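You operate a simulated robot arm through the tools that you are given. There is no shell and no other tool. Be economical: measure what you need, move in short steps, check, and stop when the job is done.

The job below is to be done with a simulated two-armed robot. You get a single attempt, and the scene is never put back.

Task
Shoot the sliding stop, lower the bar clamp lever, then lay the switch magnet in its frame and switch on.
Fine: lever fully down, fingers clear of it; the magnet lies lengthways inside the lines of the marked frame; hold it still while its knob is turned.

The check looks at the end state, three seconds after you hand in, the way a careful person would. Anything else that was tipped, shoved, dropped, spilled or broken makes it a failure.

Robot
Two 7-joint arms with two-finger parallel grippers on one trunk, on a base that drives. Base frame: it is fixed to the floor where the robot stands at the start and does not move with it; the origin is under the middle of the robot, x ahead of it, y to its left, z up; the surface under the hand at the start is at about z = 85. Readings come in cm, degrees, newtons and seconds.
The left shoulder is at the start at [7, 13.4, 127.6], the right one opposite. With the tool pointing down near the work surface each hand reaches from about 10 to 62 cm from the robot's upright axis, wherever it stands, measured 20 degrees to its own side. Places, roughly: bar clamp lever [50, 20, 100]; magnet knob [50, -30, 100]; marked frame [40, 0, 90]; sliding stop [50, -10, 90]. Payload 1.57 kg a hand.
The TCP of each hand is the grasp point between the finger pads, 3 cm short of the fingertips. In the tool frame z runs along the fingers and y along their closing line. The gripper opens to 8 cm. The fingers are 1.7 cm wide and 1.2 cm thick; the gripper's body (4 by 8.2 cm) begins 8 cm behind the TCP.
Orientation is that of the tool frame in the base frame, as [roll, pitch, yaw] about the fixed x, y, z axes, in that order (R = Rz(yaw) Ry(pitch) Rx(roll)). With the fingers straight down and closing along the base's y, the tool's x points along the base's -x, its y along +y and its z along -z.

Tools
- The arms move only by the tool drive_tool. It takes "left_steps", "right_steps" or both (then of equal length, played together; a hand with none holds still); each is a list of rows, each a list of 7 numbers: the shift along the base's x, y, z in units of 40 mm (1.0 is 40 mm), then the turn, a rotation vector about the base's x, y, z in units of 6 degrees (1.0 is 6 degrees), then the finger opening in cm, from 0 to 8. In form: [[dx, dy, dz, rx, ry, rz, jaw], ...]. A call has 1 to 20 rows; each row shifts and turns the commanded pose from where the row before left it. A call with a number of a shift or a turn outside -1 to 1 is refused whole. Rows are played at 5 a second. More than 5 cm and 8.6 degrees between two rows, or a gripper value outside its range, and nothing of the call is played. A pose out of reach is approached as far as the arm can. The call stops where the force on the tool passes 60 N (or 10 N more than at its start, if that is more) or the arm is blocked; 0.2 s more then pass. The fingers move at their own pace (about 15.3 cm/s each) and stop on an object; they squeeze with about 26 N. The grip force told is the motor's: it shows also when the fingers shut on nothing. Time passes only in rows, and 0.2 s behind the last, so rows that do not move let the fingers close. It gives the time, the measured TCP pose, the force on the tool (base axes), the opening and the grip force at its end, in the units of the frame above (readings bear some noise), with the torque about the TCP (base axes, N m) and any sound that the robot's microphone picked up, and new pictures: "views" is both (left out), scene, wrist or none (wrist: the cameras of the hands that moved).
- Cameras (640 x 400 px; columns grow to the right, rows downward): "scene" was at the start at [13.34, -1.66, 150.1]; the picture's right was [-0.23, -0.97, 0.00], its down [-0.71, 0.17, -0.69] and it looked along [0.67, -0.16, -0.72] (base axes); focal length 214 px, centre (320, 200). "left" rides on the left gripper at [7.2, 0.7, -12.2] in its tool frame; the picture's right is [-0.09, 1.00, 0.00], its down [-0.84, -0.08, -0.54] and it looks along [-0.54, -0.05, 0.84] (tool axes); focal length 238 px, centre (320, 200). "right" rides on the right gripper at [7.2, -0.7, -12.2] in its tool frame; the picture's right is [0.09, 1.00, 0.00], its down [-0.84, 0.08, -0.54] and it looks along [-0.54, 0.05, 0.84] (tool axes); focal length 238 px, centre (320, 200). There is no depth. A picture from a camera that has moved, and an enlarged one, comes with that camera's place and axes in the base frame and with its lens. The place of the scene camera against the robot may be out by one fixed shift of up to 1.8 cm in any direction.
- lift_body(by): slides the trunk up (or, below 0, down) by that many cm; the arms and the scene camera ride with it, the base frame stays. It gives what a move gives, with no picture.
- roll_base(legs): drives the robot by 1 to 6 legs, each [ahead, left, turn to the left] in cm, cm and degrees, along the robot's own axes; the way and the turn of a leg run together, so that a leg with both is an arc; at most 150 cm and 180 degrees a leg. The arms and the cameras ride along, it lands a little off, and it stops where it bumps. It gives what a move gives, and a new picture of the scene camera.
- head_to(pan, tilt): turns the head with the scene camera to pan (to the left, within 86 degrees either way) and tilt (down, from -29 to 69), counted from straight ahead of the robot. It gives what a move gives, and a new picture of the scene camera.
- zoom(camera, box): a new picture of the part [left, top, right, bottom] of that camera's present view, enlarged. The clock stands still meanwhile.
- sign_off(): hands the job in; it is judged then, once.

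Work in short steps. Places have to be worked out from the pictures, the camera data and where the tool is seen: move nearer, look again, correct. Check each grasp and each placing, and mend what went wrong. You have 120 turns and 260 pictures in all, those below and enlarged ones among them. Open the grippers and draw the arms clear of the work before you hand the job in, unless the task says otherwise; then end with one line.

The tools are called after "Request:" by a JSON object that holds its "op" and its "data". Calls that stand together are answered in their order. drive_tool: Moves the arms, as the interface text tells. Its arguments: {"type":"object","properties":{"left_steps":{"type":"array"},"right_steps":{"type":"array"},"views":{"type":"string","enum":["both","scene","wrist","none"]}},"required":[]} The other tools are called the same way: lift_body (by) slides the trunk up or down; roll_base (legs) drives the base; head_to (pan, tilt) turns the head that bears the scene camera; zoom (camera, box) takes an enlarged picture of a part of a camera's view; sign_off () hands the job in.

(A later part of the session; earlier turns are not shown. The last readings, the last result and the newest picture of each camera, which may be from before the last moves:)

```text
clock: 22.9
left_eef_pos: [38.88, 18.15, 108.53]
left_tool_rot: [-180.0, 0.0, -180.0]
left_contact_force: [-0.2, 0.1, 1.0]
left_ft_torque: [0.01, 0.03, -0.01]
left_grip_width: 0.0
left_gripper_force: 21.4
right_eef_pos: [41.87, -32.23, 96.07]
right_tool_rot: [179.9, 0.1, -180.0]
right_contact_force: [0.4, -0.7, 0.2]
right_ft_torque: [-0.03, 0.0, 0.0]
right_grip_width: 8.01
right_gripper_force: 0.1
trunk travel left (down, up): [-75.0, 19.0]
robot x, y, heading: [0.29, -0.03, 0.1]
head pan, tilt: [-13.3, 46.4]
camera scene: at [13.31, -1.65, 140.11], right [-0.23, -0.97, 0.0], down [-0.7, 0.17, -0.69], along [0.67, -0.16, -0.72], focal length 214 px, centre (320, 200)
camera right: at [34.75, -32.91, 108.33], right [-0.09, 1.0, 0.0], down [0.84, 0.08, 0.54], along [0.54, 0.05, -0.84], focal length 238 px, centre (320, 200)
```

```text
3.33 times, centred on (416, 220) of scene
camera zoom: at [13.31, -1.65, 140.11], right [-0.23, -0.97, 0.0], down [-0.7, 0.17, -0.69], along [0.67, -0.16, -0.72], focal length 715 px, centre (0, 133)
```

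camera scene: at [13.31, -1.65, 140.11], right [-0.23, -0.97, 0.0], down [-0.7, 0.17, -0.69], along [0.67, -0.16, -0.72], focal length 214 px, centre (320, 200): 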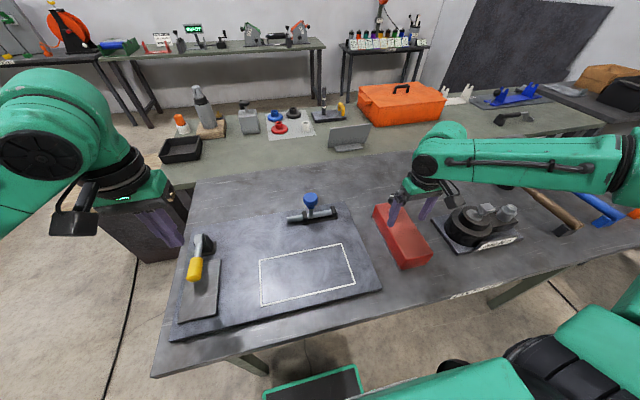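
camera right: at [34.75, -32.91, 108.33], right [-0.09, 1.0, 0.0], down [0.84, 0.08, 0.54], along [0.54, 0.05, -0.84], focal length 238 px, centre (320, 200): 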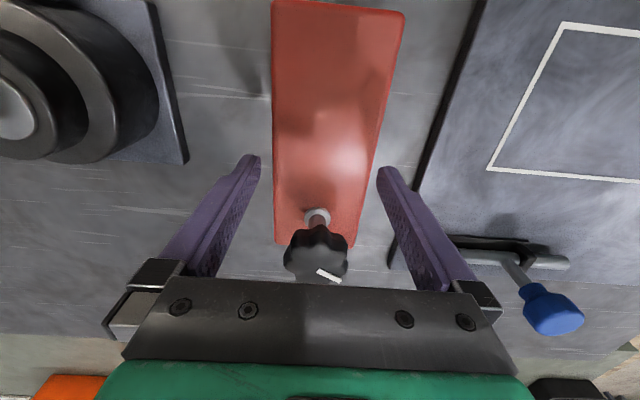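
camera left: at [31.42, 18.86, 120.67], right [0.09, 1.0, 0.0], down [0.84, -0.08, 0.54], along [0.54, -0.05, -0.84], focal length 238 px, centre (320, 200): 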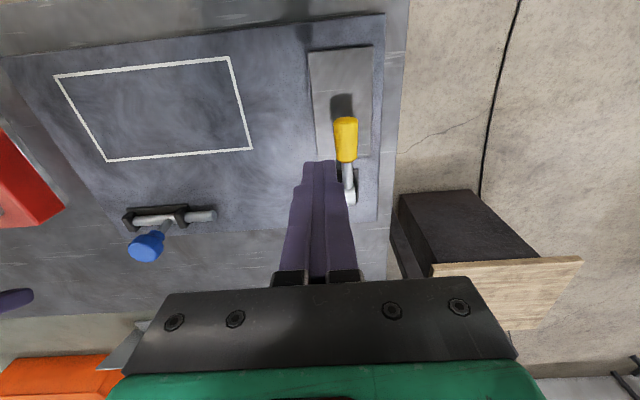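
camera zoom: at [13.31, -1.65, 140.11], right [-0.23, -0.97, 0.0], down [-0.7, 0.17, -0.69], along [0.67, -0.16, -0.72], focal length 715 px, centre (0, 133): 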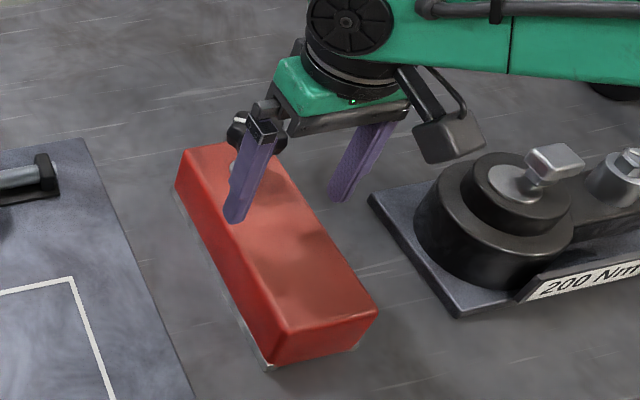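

Fingers straddle the magnet with a few mm each side; the hand is ~0.2 cm too far to -y. I correct and descend gently 3 cm.

Request:
{"op": "drive_tool", "data": {"right_steps": [[0.03, 0.045, 0, 0, 0, 0, 8], [0, 0, -0.2, 0, 0, 0, 8], [0, 0, -0.2, 0, 0, 0, 8], [0, 0, -0.15, 0, 0, 0, 8], [0, 0, -0.15, 0, 0, 0, 8], [0, 0, 0, 0, 0, 0, 8]], "views": "wrist"}}

```text
clock: 24.4
left_eef_pos: [38.54, 18.36, 108.51]
left_tool_rot: [-179.8, 0.3, 180.0]
left_contact_force: [0.0, -0.1, 0.0]
left_ft_torque: [-0.03, -0.02, 0.04]
left_grip_width: 0.02
left_gripper_force: 22.0
right_eef_pos: [41.85, -31.65, 94.06]
right_tool_rot: [-179.6, 1.5, 180.0]
right_contact_force: [-7.9, 3.2, 24.8]
right_ft_torque: [-0.93, 0.43, -0.35]
right_grip_width: 7.68
right_gripper_force: 0.0
trunk travel left (down, up): [-75.0, 19.0]
robot x, y, heading: [0.2, -0.19, -0.1]
head pan, tilt: [-13.3, 46.4]
stopped in row 6 (right hand): the force on the tool passed its limit at 61 N (the readings are from after the stop); the commanded pose is now the measured one
camera right: at [34.58, -32.38, 106.23], right [-0.09, 1.0, -0.01], down [0.82, 0.08, 0.56], along [0.56, 0.05, -0.83], focal length 238 px, centre (320, 200)
```

right: 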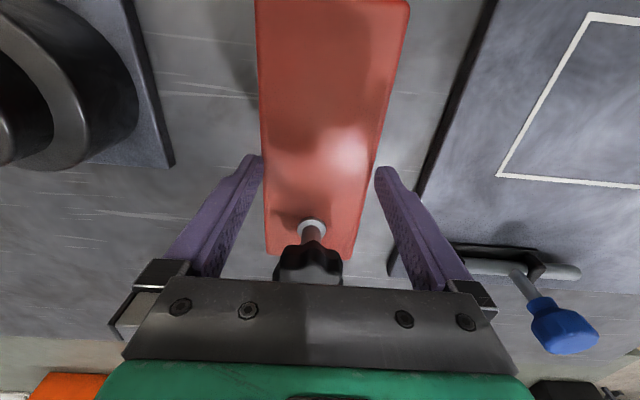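

One finger (the -y one) landed on the magnet's edge, so my correction went the wrong way. I lift slightly and re-measure.

Request:
{"op": "drive_tool", "data": {"right_steps": [[0, 0, 0.3, 0, 0, 0, 8], [0, -0.1, 0.1, 0, -0.2, 0, 8], [0, 0, 0, 0, 0, 0, 8], [0, 0, 0, 0, 0, 0, 8]], "views": "wrist"}}

Request:
{"op": "zoom", "data": {"camera": "right", "box": [220, 80, 420, 205]}}

```text
clock: 25.4
left_eef_pos: [38.89, 18.05, 108.42]
left_tool_rot: [-179.9, 0.0, -179.9]
left_contact_force: [0.0, -1.3, 0.9]
left_ft_torque: [-0.01, 0.01, 0.02]
left_grip_width: 0.0
left_gripper_force: 21.3
right_eef_pos: [42.51, -32.28, 95.16]
right_tool_rot: [-179.9, 2.1, 179.9]
right_contact_force: [-0.5, -0.6, 0.3]
right_ft_torque: [0.02, 0.0, 0.05]
right_grip_width: 8.0
right_gripper_force: 0.0
trunk travel left (down, up): [-75.0, 19.0]
robot x, y, heading: [0.08, -0.17, -0.1]
head pan, tilt: [-13.3, 46.4]
camera right: at [34.93, -33.12, 107.19], right [-0.09, 1.0, 0.0], down [0.82, 0.08, 0.57], along [0.57, 0.05, -0.82], focal length 238 px, centre (320, 200)
```

right: 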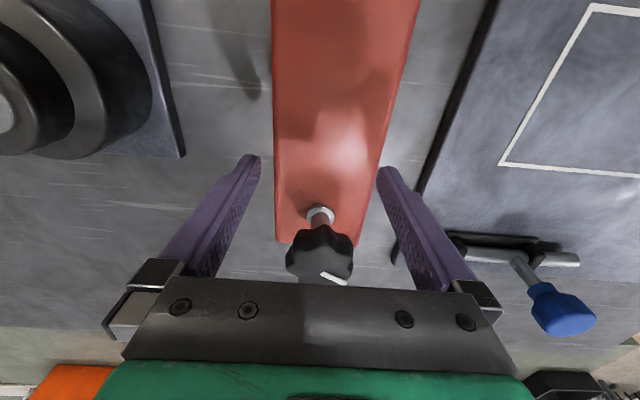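

```text
3.20 times, centred on (320, 142) of right
camera zoom: at [34.93, -33.12, 107.19], right [-0.09, 1.0, 0.0], down [0.82, 0.08, 0.57], along [0.57, 0.05, -0.82], focal length 763 px, centre (320, 384)
```

zoom: 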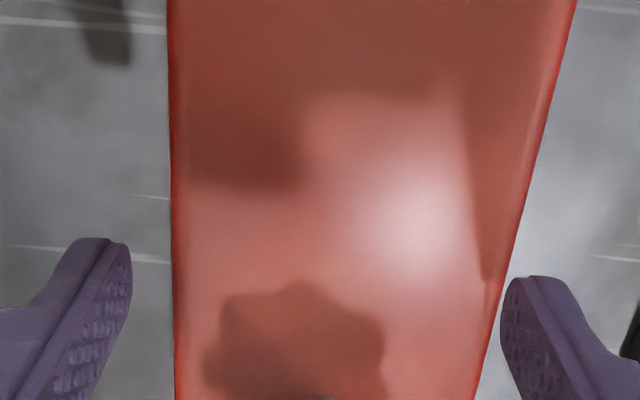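

Careful projection suggests the magnet's centre lies near y = -31.85 in hand readings, so the hand must move +y. I shift by 0.44 cm, level the tool, and look again before descending.

Request:
{"op": "drive_tool", "data": {"right_steps": [[-0.1, 0.11, -0.1, 0, 0.35, 0, 8], [0, 0, 0, 0, 0, 0, 8], [0, 0, 0, 0, 0, 0, 8]], "views": "none"}}

Request:
{"op": "zoom", "data": {"camera": "right", "box": [220, 80, 420, 205]}}

```text
clock: 26.1
left_eef_pos: [38.95, 18.1, 108.34]
left_tool_rot: [180.0, 0.0, 179.9]
left_contact_force: [-0.1, 0.4, 0.1]
left_ft_torque: [-0.01, -0.02, -0.01]
left_grip_width: 0.0
left_gripper_force: 21.2
right_eef_pos: [41.91, -31.92, 94.89]
right_tool_rot: [-179.9, 0.1, -179.8]
right_contact_force: [-0.5, 0.1, -0.1]
right_ft_torque: [0.01, -0.02, -0.02]
right_grip_width: 7.99
right_gripper_force: 0.0
trunk travel left (down, up): [-75.0, 19.0]
robot x, y, heading: [-0.09, -0.08, -0.1]
head pan, tilt: [-13.3, 46.4]
```

```text
3.20 times, centred on (320, 142) of right
camera zoom: at [34.81, -32.67, 107.09], right [-0.09, 1.0, 0.0], down [0.84, 0.08, 0.54], along [0.54, 0.05, -0.84], focal length 763 px, centre (320, 384)
```

zoom: 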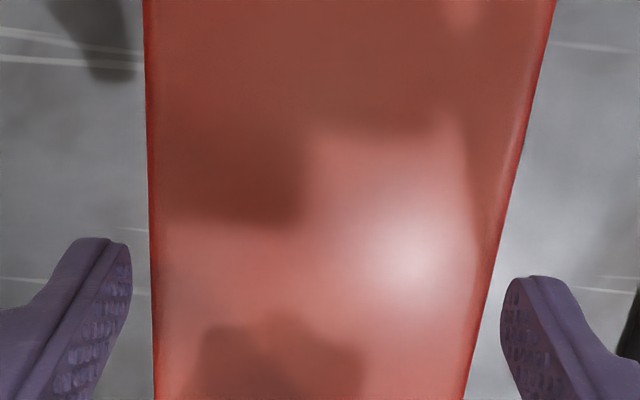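

Now nearly centred; image shows about 0.24 cm free at -y and 0.04 at +y, so I shift +0.1 cm and descend slowly 2 cm.

Request:
{"op": "drive_tool", "data": {"right_steps": [[0, 0.027, 0, 0, 0, 0, 8], [0, 0, -0.08, 0, 0, 0, 8], [0, 0, -0.08, 0, 0, 0, 8], [0, 0, -0.08, 0, 0, 0, 8], [0, 0, -0.08, 0, 0, 0, 8], [0, 0, -0.08, 0, 0, 0, 8], [0, 0, -0.08, 0, 0, 0, 8]], "views": "none"}}

Request:
{"op": "zoom", "data": {"camera": "right", "box": [220, 80, 420, 205]}}

```text
clock: 27.7
left_eef_pos: [38.34, 18.21, 108.47]
left_tool_rot: [-179.8, 0.4, 179.9]
left_contact_force: [-0.7, -0.2, -0.4]
left_ft_torque: [-0.01, -0.03, 0.01]
left_grip_width: 0.0
left_gripper_force: 21.7
right_eef_pos: [41.95, -31.55, 94.04]
right_tool_rot: [-179.1, 1.4, -179.9]
right_contact_force: [-11.0, -1.0, 26.3]
right_ft_torque: [-1.13, 0.52, -0.52]
right_grip_width: 8.02
right_gripper_force: 0.0
trunk travel left (down, up): [-75.0, 19.0]
robot x, y, heading: [0.07, -0.18, -0.1]
head pan, tilt: [-13.3, 46.4]
stopped in row 7 (right hand): the force on the tool passed its limit at 64 N (the readings are from after the stop); the commanded pose is now the measured one
```

```text
3.20 times, centred on (320, 142) of right
camera zoom: at [34.53, -32.29, 106.2], right [-0.09, 1.0, -0.02], down [0.82, 0.09, 0.56], along [0.56, 0.04, -0.83], focal length 763 px, centre (320, 384)
```

zoom: 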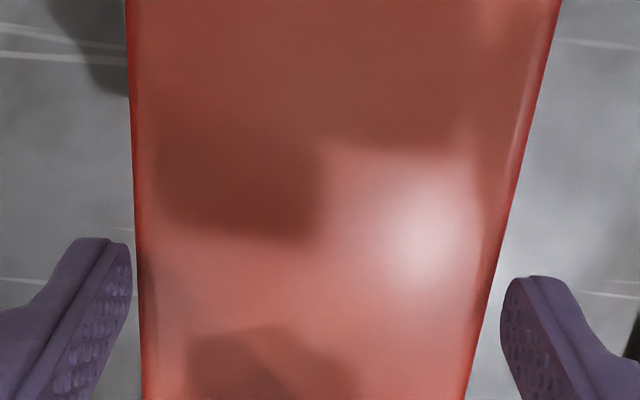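

Reconstructing: the +y finger first slid off its edge (pushing the hand +y), then the -y finger landed. So the centre is between the two tries, ≈ y -31.68. I lift, level the tool, set that y and look.

Request:
{"op": "drive_tool", "data": {"right_steps": [[0, 0, 0.2, 0, 0, 0, 8], [0, -0.033, 0, -0.15, 0.23, 0, 8], [0, 0, 0, 0, 0, 0, 8], [0, 0, 0, 0, 0, 0, 8]], "views": "none"}}

Request:
{"op": "zoom", "data": {"camera": "right", "box": [220, 80, 420, 205]}}

```text
clock: 28.7
left_eef_pos: [39.02, 18.01, 108.38]
left_tool_rot: [180.0, 0.0, 180.0]
left_contact_force: [-0.2, 0.0, -0.5]
left_ft_torque: [-0.01, 0.0, -0.01]
left_grip_width: 0.0
left_gripper_force: 20.7
right_eef_pos: [42.29, -32.22, 94.4]
right_tool_rot: [-178.5, -0.3, -179.9]
right_contact_force: [0.3, -0.1, -0.2]
right_ft_torque: [-0.01, 0.01, 0.0]
right_grip_width: 8.0
right_gripper_force: 0.0
trunk travel left (down, up): [-75.0, 19.0]
robot x, y, heading: [0.15, -0.16, 0.1]
head pan, tilt: [-13.3, 46.4]
```

```text
3.20 times, centred on (320, 142) of right
camera zoom: at [35.38, -32.6, 106.74], right [-0.09, 1.0, -0.02], down [0.84, 0.09, 0.53], along [0.53, 0.03, -0.85], focal length 763 px, centre (320, 384)
```

zoom: 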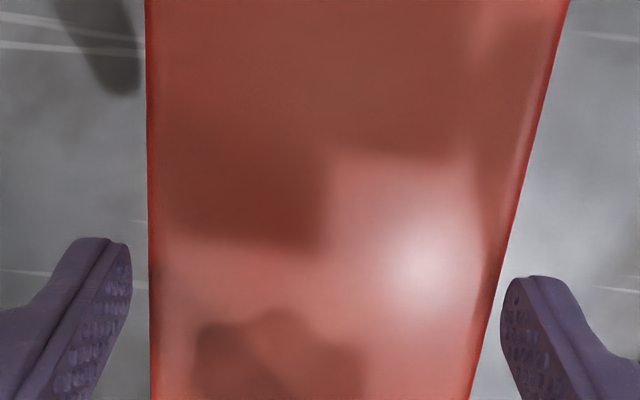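

I had the roll sign reversed (now 1.5° off) and y reads -32.22. I correct both and re-check.

Request:
{"op": "drive_tool", "data": {"right_steps": [[-0.05, 0.13, 0.1, 0.25, -0.05, 0, 8], [0, 0, 0, 0, 0, 0, 8], [0, 0, 0, 0, 0, 0, 8]], "views": "none"}}

Request:
{"op": "zoom", "data": {"camera": "right", "box": [220, 80, 420, 205]}}

```text
clock: 29.5
left_eef_pos: [39.0, 18.0, 108.35]
left_tool_rot: [-180.0, 0.0, 180.0]
left_contact_force: [-0.1, -0.2, -0.4]
left_ft_torque: [0.0, 0.0, 0.04]
left_grip_width: 0.0
left_gripper_force: 21.1
right_eef_pos: [42.16, -31.5, 95.0]
right_tool_rot: [180.0, -0.1, -179.9]
right_contact_force: [0.2, -0.9, -0.2]
right_ft_torque: [-0.03, 0.01, 0.05]
right_grip_width: 7.99
right_gripper_force: 0.1
trunk travel left (down, up): [-75.0, 19.0]
robot x, y, heading: [0.07, -0.3, 0.2]
head pan, tilt: [-13.3, 46.4]
```

```text
3.20 times, centred on (320, 142) of right
camera zoom: at [35.12, -32.32, 107.19], right [-0.09, 1.0, 0.0], down [0.84, 0.08, 0.54], along [0.54, 0.05, -0.84], focal length 763 px, centre (320, 384)
```

zoom: 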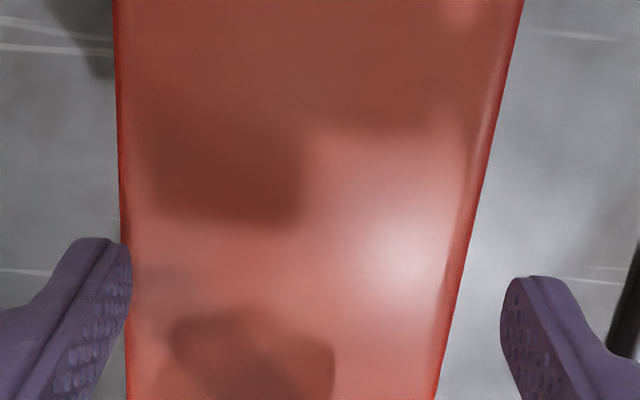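

Readings are noisy, so I go by the picture: the hand now needs about 0.52 cm towards -y.

Request:
{"op": "drive_tool", "data": {"right_steps": [[-0.05, -0.13, -0.1, 0, 0, 0, 8], [0, 0, 0, 0, 0, 0, 8], [0, 0, 0, 0, 0, 0, 8], [0, 0, 0, 0, 0, 0, 8]], "views": "none"}}

Request:
{"op": "zoom", "data": {"camera": "right", "box": [220, 80, 420, 205]}}

```text
clock: 30.5
left_eef_pos: [38.82, 17.97, 108.4]
left_tool_rot: [180.0, 0.1, -179.9]
left_contact_force: [-0.7, 0.4, -0.7]
left_ft_torque: [0.0, -0.02, 0.0]
left_grip_width: 0.0
left_gripper_force: 21.6
right_eef_pos: [42.09, -32.1, 94.35]
right_tool_rot: [179.8, -0.1, -179.9]
right_contact_force: [0.2, -0.2, 0.8]
right_ft_torque: [-0.01, -0.03, -0.01]
right_grip_width: 8.0
right_gripper_force: 0.0
trunk travel left (down, up): [-75.0, 19.0]
robot x, y, heading: [0.12, 0.02, -0.1]
head pan, tilt: [-13.3, 46.4]
```

```text
3.20 times, centred on (320, 142) of right
camera zoom: at [34.95, -32.91, 106.68], right [-0.09, 1.0, 0.0], down [0.84, 0.08, 0.54], along [0.54, 0.05, -0.84], focal length 763 px, centre (320, 384)
```

zoom: 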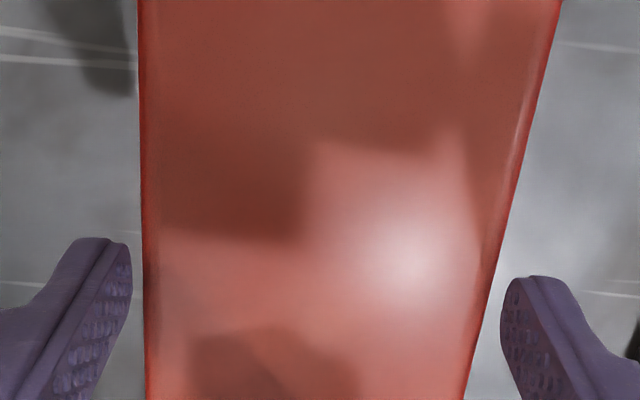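

Gaps are now balanced (8 px and 6–7 px). I descend straight down 0.8 cm in tiny rows.

Request:
{"op": "drive_tool", "data": {"right_steps": [[0, 0, -0.05, 0, 0, 0, 8], [0, 0, -0.05, 0, 0, 0, 8], [0, 0, -0.05, 0, 0, 0, 8], [0, 0, -0.05, 0, 0, 0, 8], [0, 0, 0, 0, 0, 0, 8]], "views": "none"}}

Request:
{"op": "zoom", "data": {"camera": "right", "box": [220, 80, 420, 205]}}

```text
clock: 31.7
left_eef_pos: [38.66, 18.28, 108.48]
left_tool_rot: [-179.9, 0.1, -180.0]
left_contact_force: [-0.6, 0.1, -0.4]
left_ft_torque: [-0.01, 0.01, 0.02]
left_grip_width: 0.0
left_gripper_force: 21.0
right_eef_pos: [41.98, -32.01, 94.16]
right_tool_rot: [-179.6, 0.7, -179.7]
right_contact_force: [9.2, -12.8, 44.0]
right_ft_torque: [-2.13, -0.03, 0.01]
right_grip_width: 8.01
right_gripper_force: 0.0
trunk travel left (down, up): [-75.0, 19.0]
robot x, y, heading: [-0.07, -0.09, -0.4]
head pan, tilt: [-13.3, 46.4]
```

```text
3.20 times, centred on (320, 142) of right
camera zoom: at [34.72, -32.78, 106.3], right [-0.1, 1.0, -0.01], down [0.83, 0.09, 0.55], along [0.55, 0.05, -0.83], focal length 763 px, centre (320, 384)
```

zoom: 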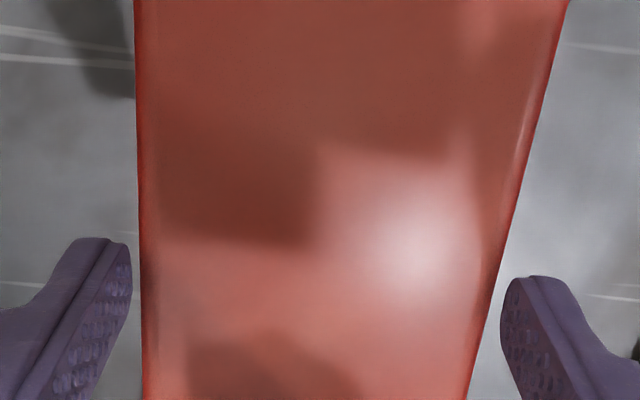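

The torque (-2.1 N m) shows the -y finger still touching the magnet's edge, although the picture shows it clear; so the hand belongs further to -y. I raise slightly, shift 0.24 cm to -y and try again.

Request:
{"op": "drive_tool", "data": {"right_steps": [[0, 0, 0.25, 0, 0, 0, 8], [0, -0.06, 0, 0, 0, 0, 8], [0, 0, -0.08, 0, 0, 0, 8], [0, 0, -0.05, 0, 0, 0, 8], [0, 0, -0.05, 0, 0, 0, 8], [0, 0, -0.05, 0, 0, 0, 8], [0, 0, 0, 0, 0, 0, 8]], "views": "none"}}

Request:
{"op": "zoom", "data": {"camera": "right", "box": [220, 80, 420, 205]}}

```text
clock: 33.3
left_eef_pos: [38.53, 18.31, 108.52]
left_tool_rot: [-179.9, 0.2, -180.0]
left_contact_force: [0.2, -0.4, -0.1]
left_ft_torque: [-0.02, 0.01, 0.02]
left_grip_width: 0.01
left_gripper_force: 21.3
right_eef_pos: [41.61, -32.09, 94.18]
right_tool_rot: [-179.9, 0.5, -179.7]
right_contact_force: [-1.0, -3.5, 30.0]
right_ft_torque: [0.84, 0.22, -0.12]
right_grip_width: 7.79
right_gripper_force: 0.0
trunk travel left (down, up): [-75.0, 19.0]
robot x, y, heading: [-0.0, 0.4, -0.0]
head pan, tilt: [-13.3, 46.4]
```

```text
3.20 times, centred on (320, 142) of right
camera zoom: at [34.58, -32.84, 106.37], right [-0.09, 1.0, 0.0], down [0.83, 0.08, 0.55], along [0.55, 0.05, -0.84], focal length 763 px, centre (320, 384)
```

zoom: 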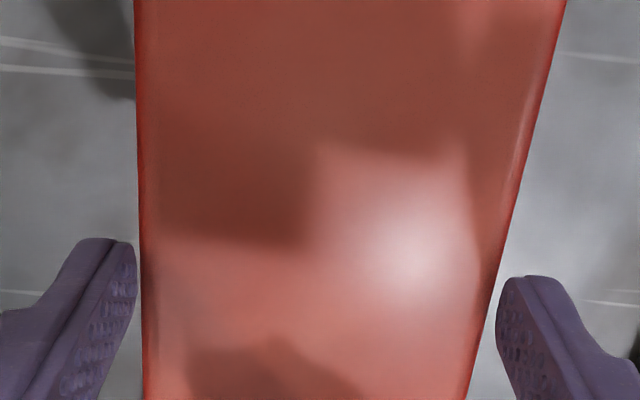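

Now the +y finger carries most (torque +0.84), so the right place is between the two: I raise, shift 0.12 cm back to +y and descend again.

Request:
{"op": "drive_tool", "data": {"right_steps": [[0, 0, 0.25, 0, 0, 0, 8], [0.05, 0.03, 0, 0, 0, 0, 8], [0, 0, -0.08, 0, 0, 0, 8], [0, 0, -0.05, 0, 0, 0, 8], [0, 0, -0.05, 0, 0, 0, 8], [0, 0, -0.05, 0, 0, 0, 8], [0, 0, 0, 0, 0, 0, 8]], "views": "none"}}

Request:
{"op": "zoom", "data": {"camera": "right", "box": [220, 80, 420, 205]}}

```text
clock: 34.9
left_eef_pos: [38.83, 18.25, 108.55]
left_tool_rot: [-179.8, 0.1, -180.0]
left_contact_force: [-1.3, -0.5, 0.1]
left_ft_torque: [0.01, -0.01, 0.01]
left_grip_width: 0.02
left_gripper_force: 21.5
right_eef_pos: [42.1, -32.13, 94.22]
right_tool_rot: [-179.8, 0.3, -179.8]
right_contact_force: [5.9, -4.4, 24.8]
right_ft_torque: [-1.15, -0.04, 0.09]
right_grip_width: 8.02
right_gripper_force: 0.1
trunk travel left (down, up): [-75.0, 19.0]
robot x, y, heading: [0.11, -0.3, 0.0]
head pan, tilt: [-13.3, 46.4]
```

```text
3.20 times, centred on (320, 142) of right
camera zoom: at [35.02, -32.83, 106.36], right [-0.1, 1.0, 0.0], down [0.83, 0.08, 0.55], along [0.54, 0.05, -0.84], focal length 763 px, centre (320, 384)
```

zoom: 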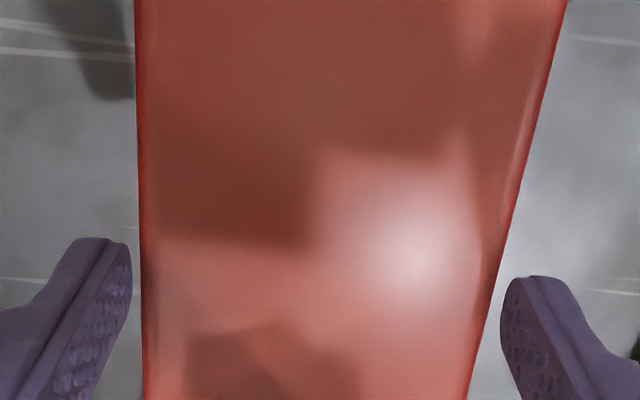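

The picture shows gaps on both sides, yet something touches. I look at the contact from the scene camera.

Request:
{"op": "zoom", "data": {"camera": "scene", "box": [376, 180, 440, 220]}}

Request:
{"op": "zoom", "data": {"camera": "scene", "box": [360, 170, 456, 280]}}

```text
10.00 times, centred on (408, 200) of scene
camera zoom: at [13.13, -1.51, 140.16], right [-0.23, -0.97, 0.0], down [-0.7, 0.17, -0.69], along [0.67, -0.16, -0.72], focal length 2145 px, centre (-560, 200)
```

zoom: 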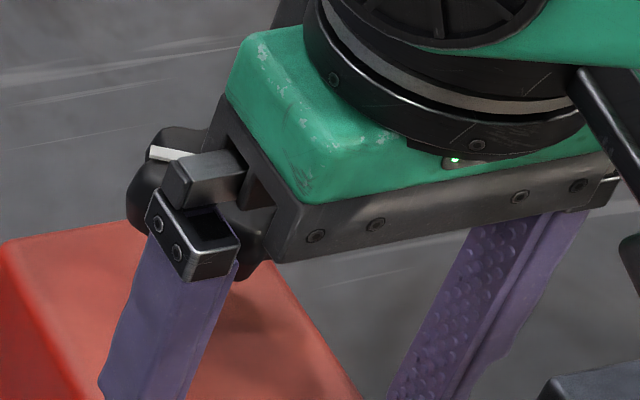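

```text
3.64 times, centred on (408, 225) of scene
camera zoom: at [13.13, -1.51, 140.16], right [-0.23, -0.97, 0.0], down [-0.7, 0.17, -0.69], along [0.67, -0.16, -0.72], focal length 780 px, centre (0, 109)
```

zoom: 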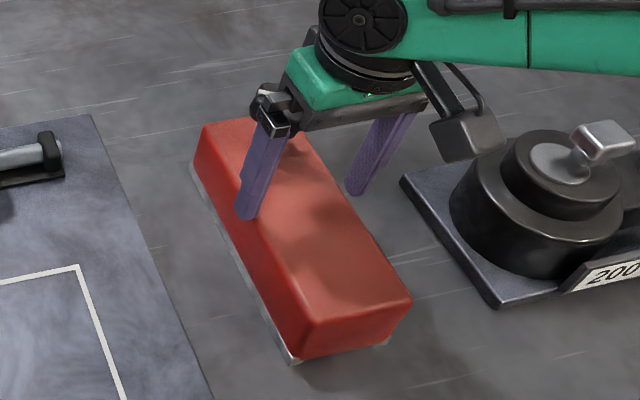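

Nothing odd there; it is just a tight fit. I reduce the pressing force and sweep slowly to -y so the -y finger can drop off the edge, watching force and torque.

Request:
{"op": "drive_tool", "data": {"right_steps": [[0, 0, 0.04, 0, 0, 0, 8], [0, -0.015, 0, 0, 0, 0, 8], [0, -0.015, 0, 0, 0, 0, 8], [0, -0.015, 0, 0, 0, 0, 8], [0, 0, 0, 0, 0, 0, 8]], "views": "none"}}

```text
clock: 36.1
left_eef_pos: [38.95, 18.34, 108.46]
left_tool_rot: [-179.8, 0.1, 179.9]
left_contact_force: [-0.4, 0.5, 1.3]
left_ft_torque: [-0.02, -0.02, 0.0]
left_grip_width: 0.01
left_gripper_force: 21.7
right_eef_pos: [42.11, -32.09, 94.19]
right_tool_rot: [-179.9, 0.1, -179.8]
right_contact_force: [11.0, -0.3, 23.4]
right_ft_torque: [-0.9, -0.32, 0.41]
right_grip_width: 7.99
right_gripper_force: 0.0
trunk travel left (down, up): [-75.0, 19.0]
robot x, y, heading: [-0.01, -0.14, -0.2]
head pan, tilt: [-13.3, 46.4]
```

Contact persists on the -y finger (≈ 3.8–4 cm from centre). I continue sweeping to -y.

Request:
{"op": "drive_tool", "data": {"right_steps": [[0, -0.015, 0, 0, 0, 0, 8], [0, -0.015, 0, 0, 0, 0, 8], [0, -0.015, 0, 0, 0, 0, 8], [0, 0, 0, 0, 0, 0, 8]], "views": "none"}}

Request:
{"op": "drive_tool", "data": {"right_steps": [[0, -0.015, 0, 0, 0, 0, 8], [0, -0.015, 0, 0, 0, 0, 8], [0, -0.015, 0, 0, 0, 0, 8], [0, 0, 0, 0, 0, 0, 8]], "views": "none"}}

Request:
{"op": "zoom", "data": {"camera": "right", "box": [220, 80, 420, 205]}}

```text
clock: 37.1
left_eef_pos: [38.84, 18.44, 108.31]
left_tool_rot: [-179.9, 0.0, -180.0]
left_contact_force: [0.4, 0.4, 0.7]
left_ft_torque: [-0.01, -0.02, -0.01]
left_grip_width: 0.03
left_gripper_force: 21.0
right_eef_pos: [42.02, -32.21, 94.1]
right_tool_rot: [-179.8, -0.2, -179.8]
right_contact_force: [6.9, 7.4, 16.9]
right_ft_torque: [-0.39, -0.27, 0.18]
right_grip_width: 8.0
right_gripper_force: 0.1
trunk travel left (down, up): [-75.0, 19.0]
robot x, y, heading: [-0.11, -0.44, -0.0]
head pan, tilt: [-13.3, 46.4]
```

```text
clock: 38.1
left_eef_pos: [38.78, 18.45, 108.25]
left_tool_rot: [-179.7, 0.1, 179.9]
left_contact_force: [0.0, -1.1, 0.3]
left_ft_torque: [-0.01, 0.02, 0.02]
left_grip_width: 0.0
left_gripper_force: 20.9
right_eef_pos: [41.95, -32.3, 94.13]
right_tool_rot: [-179.7, 0.1, -179.8]
right_contact_force: [4.3, 9.7, 21.7]
right_ft_torque: [-0.47, -0.1, 0.17]
right_grip_width: 8.0
right_gripper_force: 0.1
trunk travel left (down, up): [-75.0, 19.0]
robot x, y, heading: [0.09, 0.19, 0.1]
head pan, tilt: [-13.3, 46.4]
```

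```text
3.20 times, centred on (320, 142) of right
camera zoom: at [34.88, -33.06, 106.39], right [-0.1, 1.0, 0.0], down [0.84, 0.08, 0.54], along [0.54, 0.05, -0.84], focal length 763 px, centre (320, 384)
```

zoom: 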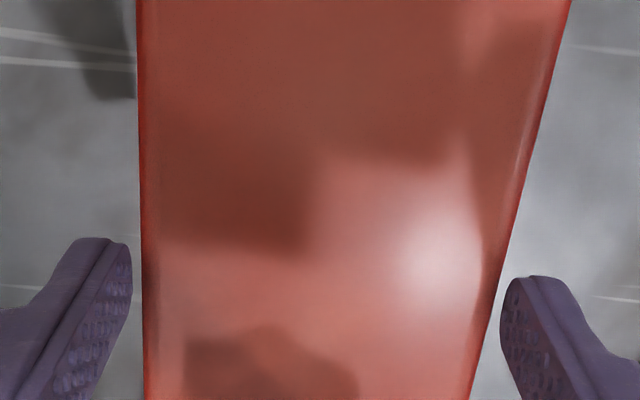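

Both fingers seem to rest on the top edges although the picture shows gaps; maybe the body has a wider rim or base. I raise the hand and inspect the magnet's shape closely.

Request:
{"op": "drive_tool", "data": {"right_steps": [[0, 0, 0.5, 0, 0, 0, 8], [-0.8, 0, 0.3, 0, 0, 0, 8], [-0.8, 0, 0.2, 0, 0, 0, 8], [-0.8, 0, 0, 0, 0, 0, 8], [-0.8, 0, 0, 0, 0, 0, 8], [0, 0, 0, 0, 0, 0, 8]], "views": "both"}}

Request:
{"op": "zoom", "data": {"camera": "scene", "box": [360, 180, 440, 280]}}

Request:
{"op": "zoom", "data": {"camera": "right", "box": [200, 60, 440, 280]}}

```text
clock: 39.5
left_eef_pos: [39.03, 18.13, 108.3]
left_tool_rot: [-180.0, -0.1, -180.0]
left_contact_force: [0.4, 0.9, 0.0]
left_ft_torque: [0.02, -0.01, -0.02]
left_grip_width: 0.03
left_gripper_force: 21.8
right_eef_pos: [30.07, -32.97, 98.0]
right_tool_rot: [179.5, -0.5, -180.0]
right_contact_force: [0.6, -0.5, -0.3]
right_ft_torque: [0.02, -0.05, -0.01]
right_grip_width: 8.02
right_gripper_force: 0.1
right hand out of reach, approached as far as the arm can: row 5
trunk travel left (down, up): [-75.0, 19.0]
robot x, y, heading: [0.1, 0.28, -0.2]
head pan, tilt: [-13.3, 46.4]
camera scene: at [13.47, -1.65, 140.08], right [-0.23, -0.97, 0.0], down [-0.71, 0.17, -0.69], along [0.67, -0.16, -0.73], focal length 214 px, centre (320, 200)
camera right: at [23.04, -33.75, 110.23], right [-0.09, 1.0, 0.01], down [0.84, 0.07, 0.54], along [0.53, 0.06, -0.84], focal length 238 px, centre (320, 200)
```

scene: 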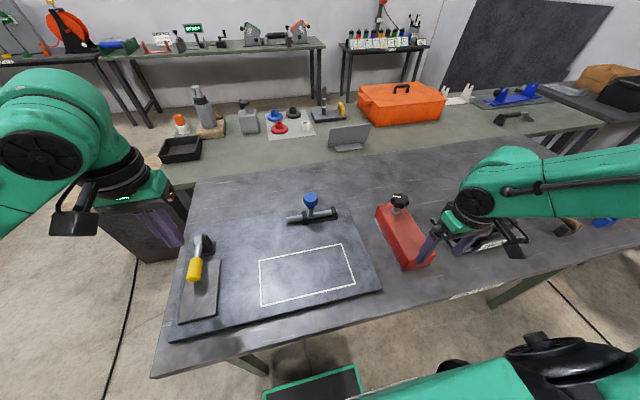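
right: 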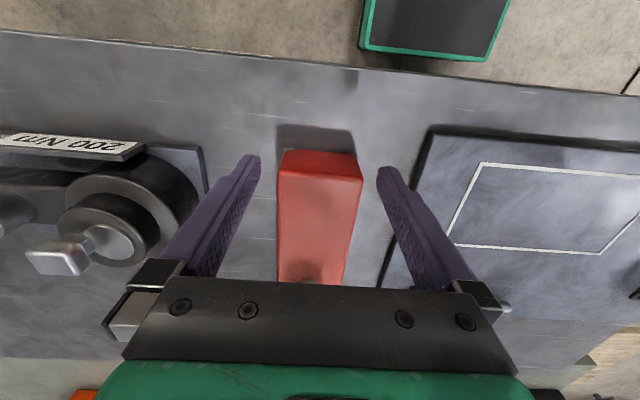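

```text
4.00 times, centred on (400, 230) of scene
camera zoom: at [13.47, -1.65, 140.08], right [-0.23, -0.97, 0.0], down [-0.71, 0.17, -0.69], along [0.67, -0.16, -0.73], focal length 858 px, centre (0, 80)
```

zoom: 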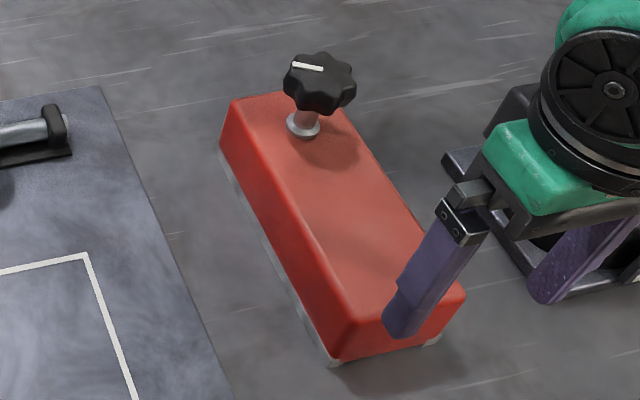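

```text
1.82 times, centred on (320, 170) of right
camera zoom: at [23.04, -33.75, 110.23], right [-0.09, 1.0, 0.01], down [0.84, 0.07, 0.54], along [0.53, 0.06, -0.84], focal length 433 px, centre (320, 254)
```

zoom: 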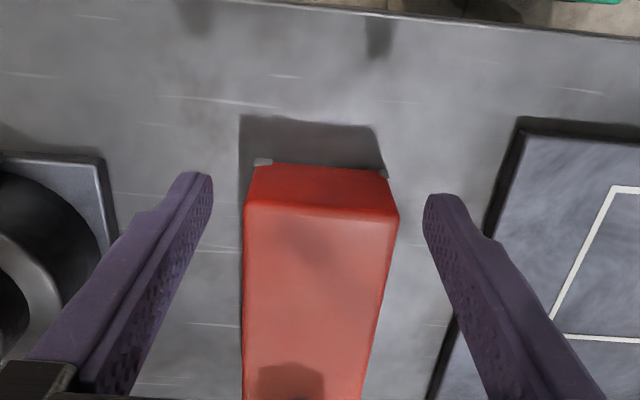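

The body measures ~7.4–7.5 cm in the picture. To learn where its real contact face is, I'll probe its +y side with the closed fingers, first going to (41,-25) beside it.

Request:
{"op": "drive_tool", "data": {"right_steps": [[0, 0.5, 0.5, 0.08, 0.08, 0, 4], [0.5, 0.8, 0, 0, 0, 0, 0], [0.8, 0.7, 0, 0, 0, 0, 0], [0.8, 0, 0, 0, 0, 0, 0], [0.65, 0, -0.2, 0, 0, 0, 0], [0, 0, -0.8, 0, 0, 0, 0], [0, 0, -0.8, 0, 0, 0, 0], [0, 0, -0.3, 0, 0, 0, 0], [0, 0, 0, 0, 0, 0, 0]], "views": "wrist"}}

```text
clock: 41.5
left_eef_pos: [38.86, 17.97, 108.42]
left_tool_rot: [180.0, 0.1, 179.9]
left_contact_force: [-0.2, 0.7, 0.7]
left_ft_torque: [0.0, 0.0, 0.0]
left_grip_width: 0.0
left_gripper_force: 21.8
right_eef_pos: [40.87, -25.24, 91.58]
right_tool_rot: [179.5, -0.5, -179.9]
right_contact_force: [-0.4, -0.4, 0.0]
right_ft_torque: [0.01, 0.0, -0.04]
right_grip_width: 0.0
right_gripper_force: 21.2
trunk travel left (down, up): [-75.0, 19.0]
robot x, y, heading: [-0.0, -0.23, -0.1]
head pan, tilt: [-13.3, 46.4]
camera right: at [33.88, -26.07, 103.94], right [-0.09, 1.0, 0.01], down [0.84, 0.07, 0.53], along [0.53, 0.06, -0.85], focal length 238 px, centre (320, 200)
```

right: 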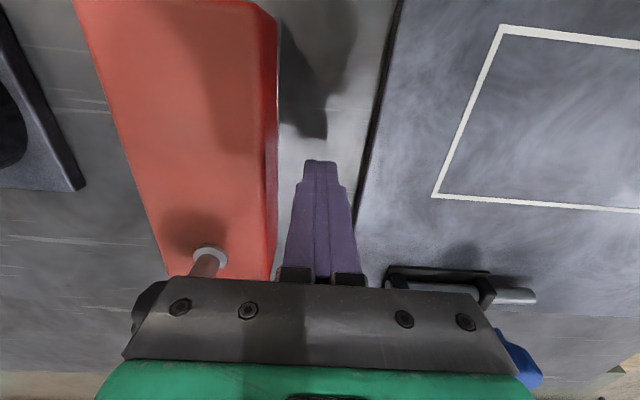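

I creep towards the magnet's +y face and stop near contact.

Request:
{"op": "drive_tool", "data": {"right_steps": [[0, -0.1, 0, -0.08, 0.08, 0, 0], [0, -0.1, 0, 0, 0, 0, 0], [0, -0.1, 0, 0, 0, 0, 0], [0, -0.025, 0, 0, 0, 0, 0], [0, 0, 0, 0, 0, 0, 0]], "views": "none"}}

Request:
{"op": "zoom", "data": {"camera": "right", "box": [220, 80, 420, 205]}}

```text
clock: 42.7
left_eef_pos: [38.88, 18.06, 108.47]
left_tool_rot: [180.0, 0.0, 180.0]
left_contact_force: [-0.5, -0.8, 0.2]
left_ft_torque: [0.01, 0.0, 0.04]
left_grip_width: 0.0
left_gripper_force: 21.6
right_eef_pos: [40.92, -26.32, 91.71]
right_tool_rot: [179.8, -1.0, -179.9]
right_contact_force: [-0.1, 0.2, 0.2]
right_ft_torque: [-0.01, 0.03, 0.01]
right_grip_width: 0.0
right_gripper_force: 21.0
trunk travel left (down, up): [-75.0, 19.0]
robot x, y, heading: [-0.24, -0.28, 0.1]
head pan, tilt: [-13.3, 46.4]
```

```text
3.20 times, centred on (320, 142) of right
camera zoom: at [34.03, -27.07, 104.01], right [-0.09, 1.0, 0.0], down [0.85, 0.08, 0.53], along [0.52, 0.05, -0.85], focal length 763 px, centre (320, 384)
```

zoom: 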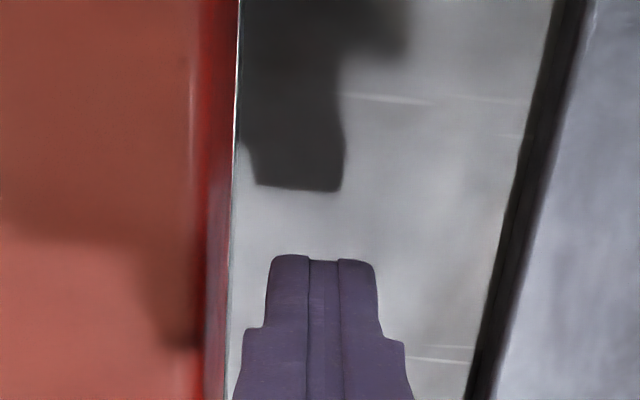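

No contact yet, gap about 1 cm. I move 0.8 cm closer.

Request:
{"op": "drive_tool", "data": {"right_steps": [[0, -0.1, 0, 0, -0.16, 0, 0], [0, -0.1, 0, 0, 0, 0, 0], [0, 0, 0, 0, 0, 0, 0]], "views": "none"}}

Request:
{"op": "zoom", "data": {"camera": "right", "box": [270, 80, 370, 142]}}

Request:
{"op": "drive_tool", "data": {"right_steps": [[0, -0.03, 0, 0, 0, 0, 0], [0, -0.03, 0, 0, 0, 0, 0], [0, -0.03, 0, 0, 0, 0, 0], [0, 0, 0, 0, 0, 0, 0]], "views": "none"}}

Request:
{"op": "zoom", "data": {"camera": "right", "box": [220, 80, 420, 205]}}

```text
clock: 43.5
left_eef_pos: [38.93, 18.07, 108.39]
left_tool_rot: [-179.9, -0.1, 180.0]
left_contact_force: [-0.5, -0.4, -0.4]
left_ft_torque: [-0.02, 0.01, 0.01]
left_grip_width: 0.01
left_gripper_force: 21.2
right_eef_pos: [40.96, -27.02, 91.53]
right_tool_rot: [179.9, 0.0, -179.9]
right_contact_force: [0.4, -0.1, 0.3]
right_ft_torque: [0.01, -0.01, 0.0]
right_grip_width: 0.0
right_gripper_force: 21.1
trunk travel left (down, up): [-75.0, 19.0]
robot x, y, heading: [0.01, 0.17, -0.1]
head pan, tilt: [-13.3, 46.4]
```

```text
6.40 times, centred on (320, 111) of right
camera zoom: at [33.87, -27.84, 103.83], right [-0.09, 1.0, 0.0], down [0.84, 0.08, 0.54], along [0.54, 0.05, -0.84], focal length 1525 px, centre (320, 770)
```

zoom: 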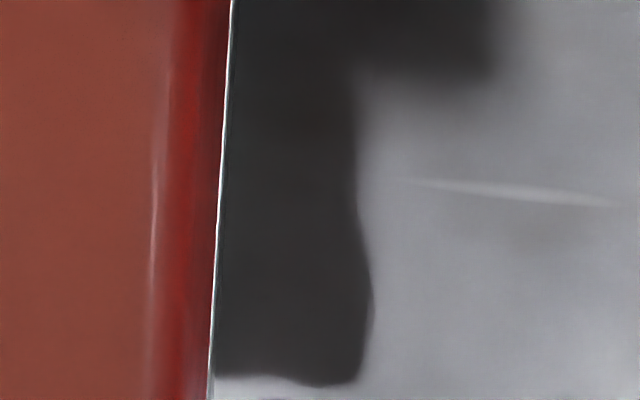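

```text
clock: 44.5
left_eef_pos: [38.95, 18.05, 108.34]
left_tool_rot: [180.0, 0.0, 180.0]
left_contact_force: [-1.1, 0.7, -0.7]
left_ft_torque: [0.03, 0.01, -0.03]
left_grip_width: 0.01
left_gripper_force: 21.6
right_eef_pos: [40.88, -27.42, 91.63]
right_tool_rot: [-180.0, -0.2, -179.8]
right_contact_force: [1.1, 1.3, 0.0]
right_ft_torque: [0.02, 0.02, 0.01]
right_grip_width: 0.0
right_gripper_force: 20.7
trunk travel left (down, up): [-75.0, 19.0]
robot x, y, heading: [0.21, 0.44, -0.1]
head pan, tilt: [-13.3, 46.4]
```

```text
3.20 times, centred on (320, 142) of right
camera zoom: at [33.84, -28.25, 103.87], right [-0.1, 1.0, 0.0], down [0.84, 0.08, 0.54], along [0.54, 0.05, -0.84], focal length 763 px, centre (320, 384)
```

zoom: 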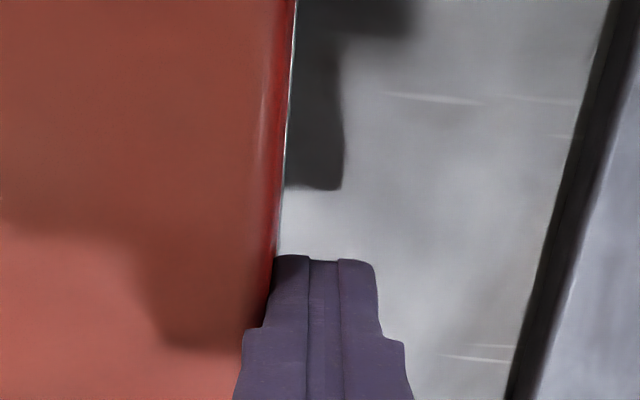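

Fingers visibly at the face, force just beginning (1.3 N). One more small nudge to confirm contact.

Request:
{"op": "drive_tool", "data": {"right_steps": [[0, -0.04, 0, 0, 0, 0, 0], [0, 0, 0, 0, 0, 0, 0]], "views": "none"}}

Request:
{"op": "zoom", "data": {"camera": "right", "box": [220, 80, 420, 205]}}

```text
clock: 45.1
left_eef_pos: [38.93, 18.24, 108.42]
left_tool_rot: [-179.9, 0.1, -179.9]
left_contact_force: [0.8, 0.3, 0.3]
left_ft_torque: [0.01, -0.03, 0.0]
left_grip_width: 0.02
left_gripper_force: 21.3
right_eef_pos: [40.82, -27.48, 91.72]
right_tool_rot: [180.0, 0.1, -179.8]
right_contact_force: [2.0, 5.1, 2.6]
right_ft_torque: [0.06, 0.04, -0.01]
right_grip_width: 0.01
right_gripper_force: 21.3
trunk travel left (down, up): [-75.0, 19.0]
robot x, y, heading: [0.03, -0.35, -0.1]
head pan, tilt: [-13.3, 46.4]
```

```text
3.20 times, centred on (320, 142) of right
camera zoom: at [33.78, -28.31, 103.86], right [-0.1, 1.0, 0.0], down [0.84, 0.08, 0.54], along [0.54, 0.05, -0.84], focal length 763 px, centre (320, 384)
```

zoom: 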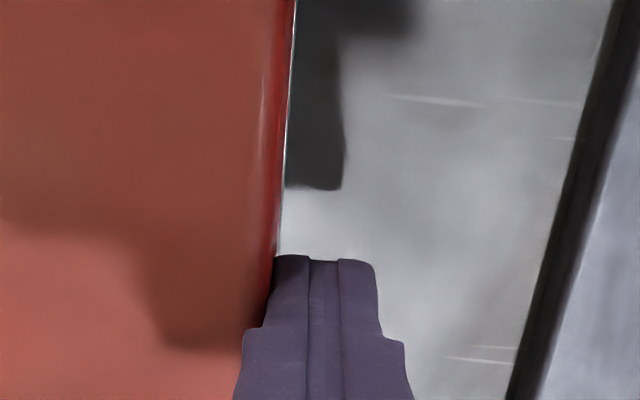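

Contact confirmed at 5 N; the solid seems ~0.15 cm wider each side than drawn, so the fit is ±0.1 cm. Better: enter from the near end, where corners are rounded — straddle at x≈30.8 low down, then slide +x along the body. I back off and go there above first.

Request:
{"op": "drive_tool", "data": {"right_steps": [[0, 0.3, 0, 0, 0, 0, 0], [0, 0, 0.8, 0, 0, 0, 0], [0, 0, 0.8, 0, 0, 0, 0], [-0.7, -0.4, 0, 0, 0, 0, 4], [-0.9, -0.6, 0, 0, 0, 0, 8], [-0.9, -0.55, 0, 0, 0, 0, 8], [0, 0, -0.7, 0, 0, 0, 8], [0, 0, 0, 0, 0, 0, 8], [0, 0, 0, 0, 0, 0, 8]], "views": "wrist"}}

Request:
{"op": "zoom", "data": {"camera": "right", "box": [220, 100, 420, 225]}}

```text
clock: 47.1
left_eef_pos: [38.96, 18.2, 108.44]
left_tool_rot: [-179.9, 0.0, -180.0]
left_contact_force: [-0.7, -0.1, 0.1]
left_ft_torque: [0.0, -0.01, 0.03]
left_grip_width: 0.02
left_gripper_force: 21.2
right_eef_pos: [30.63, -32.6, 94.99]
right_tool_rot: [-179.9, -0.1, -179.8]
right_contact_force: [0.6, -0.1, -0.4]
right_ft_torque: [-0.03, 0.02, -0.01]
right_grip_width: 8.02
right_gripper_force: 0.0
trunk travel left (down, up): [-75.0, 19.0]
robot x, y, heading: [0.03, -0.16, -0.1]
head pan, tilt: [-13.3, 46.4]
camera right: at [23.69, -33.39, 107.28], right [-0.09, 1.0, 0.0], down [0.84, 0.08, 0.54], along [0.54, 0.05, -0.84], focal length 238 px, centre (320, 200)
```

right: 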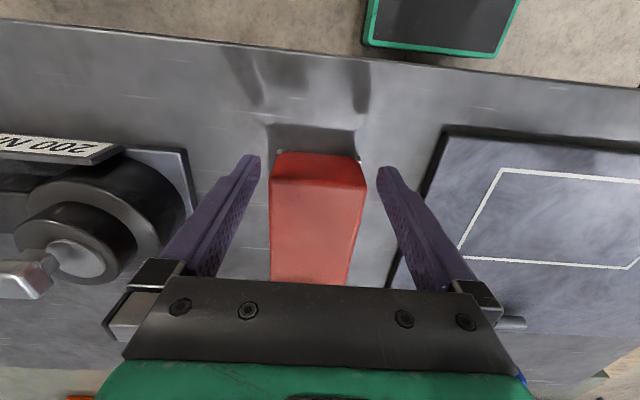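

```text
3.20 times, centred on (320, 162) of right
camera zoom: at [23.69, -33.39, 107.28], right [-0.09, 1.0, 0.0], down [0.84, 0.08, 0.54], along [0.54, 0.05, -0.84], focal length 763 px, centre (320, 320)
```

zoom: 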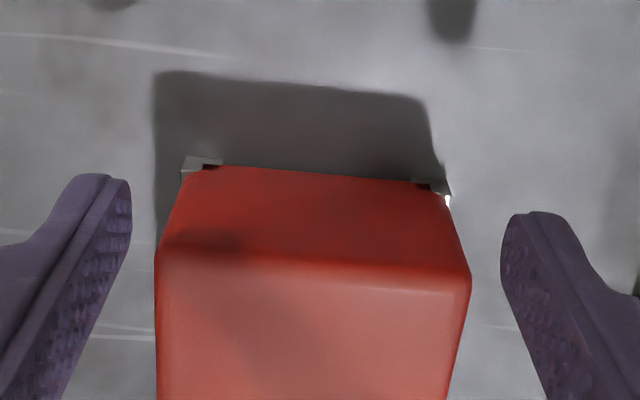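

Here the steel pole strips at the bottom look ~8.1 wide while the red body is ~7.4–7.5. The fingers are balanced (≈13 px each side), so I descend in front of the near end to tip z ≈ 88.5 and slide +x a little, watching force.

Request:
{"op": "drive_tool", "data": {"right_steps": [[0, 0, -0.45, 0, 0, 0, 8], [0, 0, -0.45, 0, 0, 0, 8], [0, 0, 0, 0, 0, 0, 8], [0.15, 0, 0, 0, 0, 0, 8], [0.15, 0, 0, 0, 0, 0, 8], [0.1, 0, 0, 0, 0, 0, 8], [0.1, 0, 0, 0, 0, 0, 8], [0, 0, 0, 0, 0, 0, 8]], "views": "none"}}

Request:
{"op": "zoom", "data": {"camera": "right", "box": [220, 100, 420, 225]}}

```text
clock: 48.9
left_eef_pos: [38.98, 18.08, 108.44]
left_tool_rot: [-180.0, 0.0, 179.9]
left_contact_force: [-0.2, 0.0, 0.1]
left_ft_torque: [0.0, 0.04, 0.0]
left_grip_width: 0.0
left_gripper_force: 21.6
right_eef_pos: [32.7, -32.47, 91.62]
right_tool_rot: [-180.0, 0.0, -180.0]
right_contact_force: [-4.1, 0.1, 0.3]
right_ft_torque: [-0.02, 0.04, 0.2]
right_grip_width: 8.0
right_gripper_force: 0.0
trunk travel left (down, up): [-75.0, 19.0]
robot x, y, heading: [0.49, -0.16, -0.2]
head pan, tilt: [-13.3, 46.4]
```

```text
3.20 times, centred on (320, 162) of right
camera zoom: at [25.71, -33.33, 103.9], right [-0.09, 1.0, 0.0], down [0.84, 0.08, 0.54], along [0.54, 0.05, -0.84], focal length 763 px, centre (320, 320)
```

zoom: 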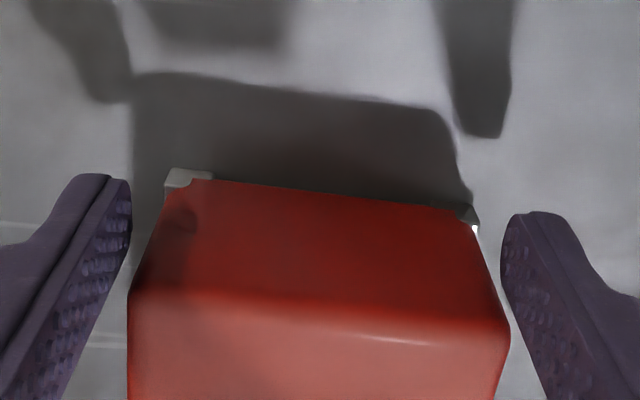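

The +y finger touches the corner (torque +0.2). I back a little, shift 0.12 cm to +y and slide in again.

Request:
{"op": "drive_tool", "data": {"right_steps": [[-0.2, 0, 0, 0, 0, 0, 8], [0, 0.03, 0, 0, 0, 0, 8], [0.1, 0, 0, 0, 0, 0, 8], [0.1, 0, 0, 0, 0, 0, 8], [0.1, 0, 0, 0, 0, 0, 8], [0.1, 0, 0, 0, 0, 0, 8], [0, 0, 0, 0, 0, 0, 8]], "views": "none"}}

Request:
{"op": "zoom", "data": {"camera": "right", "box": [220, 100, 420, 225]}}

```text
clock: 50.5
left_eef_pos: [38.78, 18.08, 108.41]
left_tool_rot: [-180.0, 0.0, 179.9]
left_contact_force: [-0.3, 0.8, 0.1]
left_ft_torque: [0.01, 0.01, 0.01]
left_grip_width: 0.01
left_gripper_force: 21.3
right_eef_pos: [33.57, -32.52, 91.68]
right_tool_rot: [179.9, 0.0, -179.9]
right_contact_force: [-3.2, 0.2, 1.0]
right_ft_torque: [0.06, 0.05, 0.15]
right_grip_width: 8.01
right_gripper_force: 0.0
trunk travel left (down, up): [-75.0, 19.0]
robot x, y, heading: [0.06, -0.43, 0.1]
head pan, tilt: [-13.3, 46.4]
```

```text
3.20 times, centred on (320, 162) of right
camera zoom: at [26.55, -33.28, 103.93], right [-0.09, 1.0, 0.0], down [0.84, 0.08, 0.54], along [0.54, 0.05, -0.84], focal length 763 px, centre (320, 320)
```

zoom: 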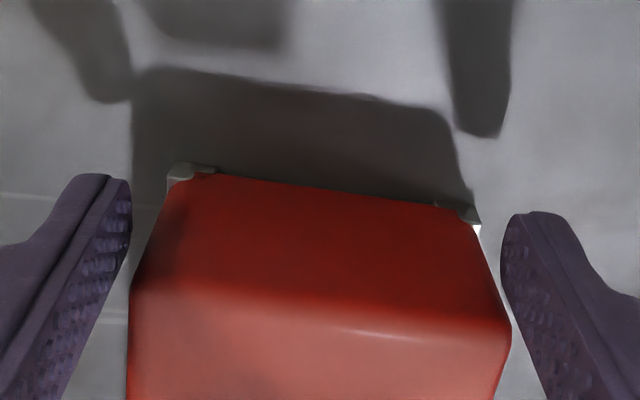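

It pushed the magnet ~0.8 cm along x instead (only 3 N, harmless). At finger height I see ~19 px gap on the -y side and ~5 px on the +y side, so I shift 0.15 cm more to +y and slide in.

Request:
{"op": "drive_tool", "data": {"right_steps": [[-0.15, 0, 0, 0, 0, 0, 8], [0, 0.038, 0, 0, 0, 0, 8], [0, 0, 0, 0, 0, 0, 8], [0.1, 0, 0, 0, 0, 0, 8], [0.1, 0, 0, 0, 0, 0, 8], [0.1, 0, 0, 0, 0, 0, 8], [0.1, 0, 0, 0, 0, 0, 8], [0, 0, 0, 0, 0, 0, 8]], "views": "none"}}

Request:
{"op": "zoom", "data": {"camera": "right", "box": [220, 100, 420, 225]}}

```text
clock: 52.3
left_eef_pos: [38.9, 18.06, 108.36]
left_tool_rot: [-179.8, 0.0, -180.0]
left_contact_force: [0.1, -0.4, -0.1]
left_ft_torque: [-0.01, -0.03, 0.01]
left_grip_width: 0.0
left_gripper_force: 20.8
right_eef_pos: [34.6, -32.24, 91.76]
right_tool_rot: [180.0, -0.2, -179.9]
right_contact_force: [-4.6, 1.2, 0.6]
right_ft_torque: [0.0, 0.04, 0.17]
right_grip_width: 7.99
right_gripper_force: 0.1
trunk travel left (down, up): [-75.0, 19.0]
robot x, y, heading: [0.03, -0.12, -0.3]
head pan, tilt: [-13.3, 46.4]
```

```text
3.20 times, centred on (320, 162) of right
camera zoom: at [27.46, -33.0, 103.96], right [-0.09, 1.0, 0.0], down [0.84, 0.08, 0.54], along [0.54, 0.05, -0.84], focal length 763 px, centre (320, 320)
```

zoom: 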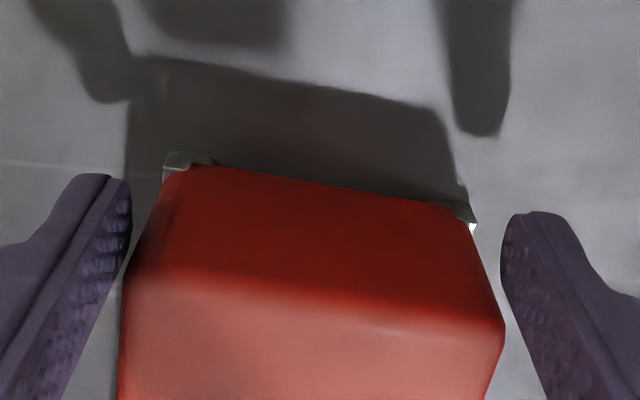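

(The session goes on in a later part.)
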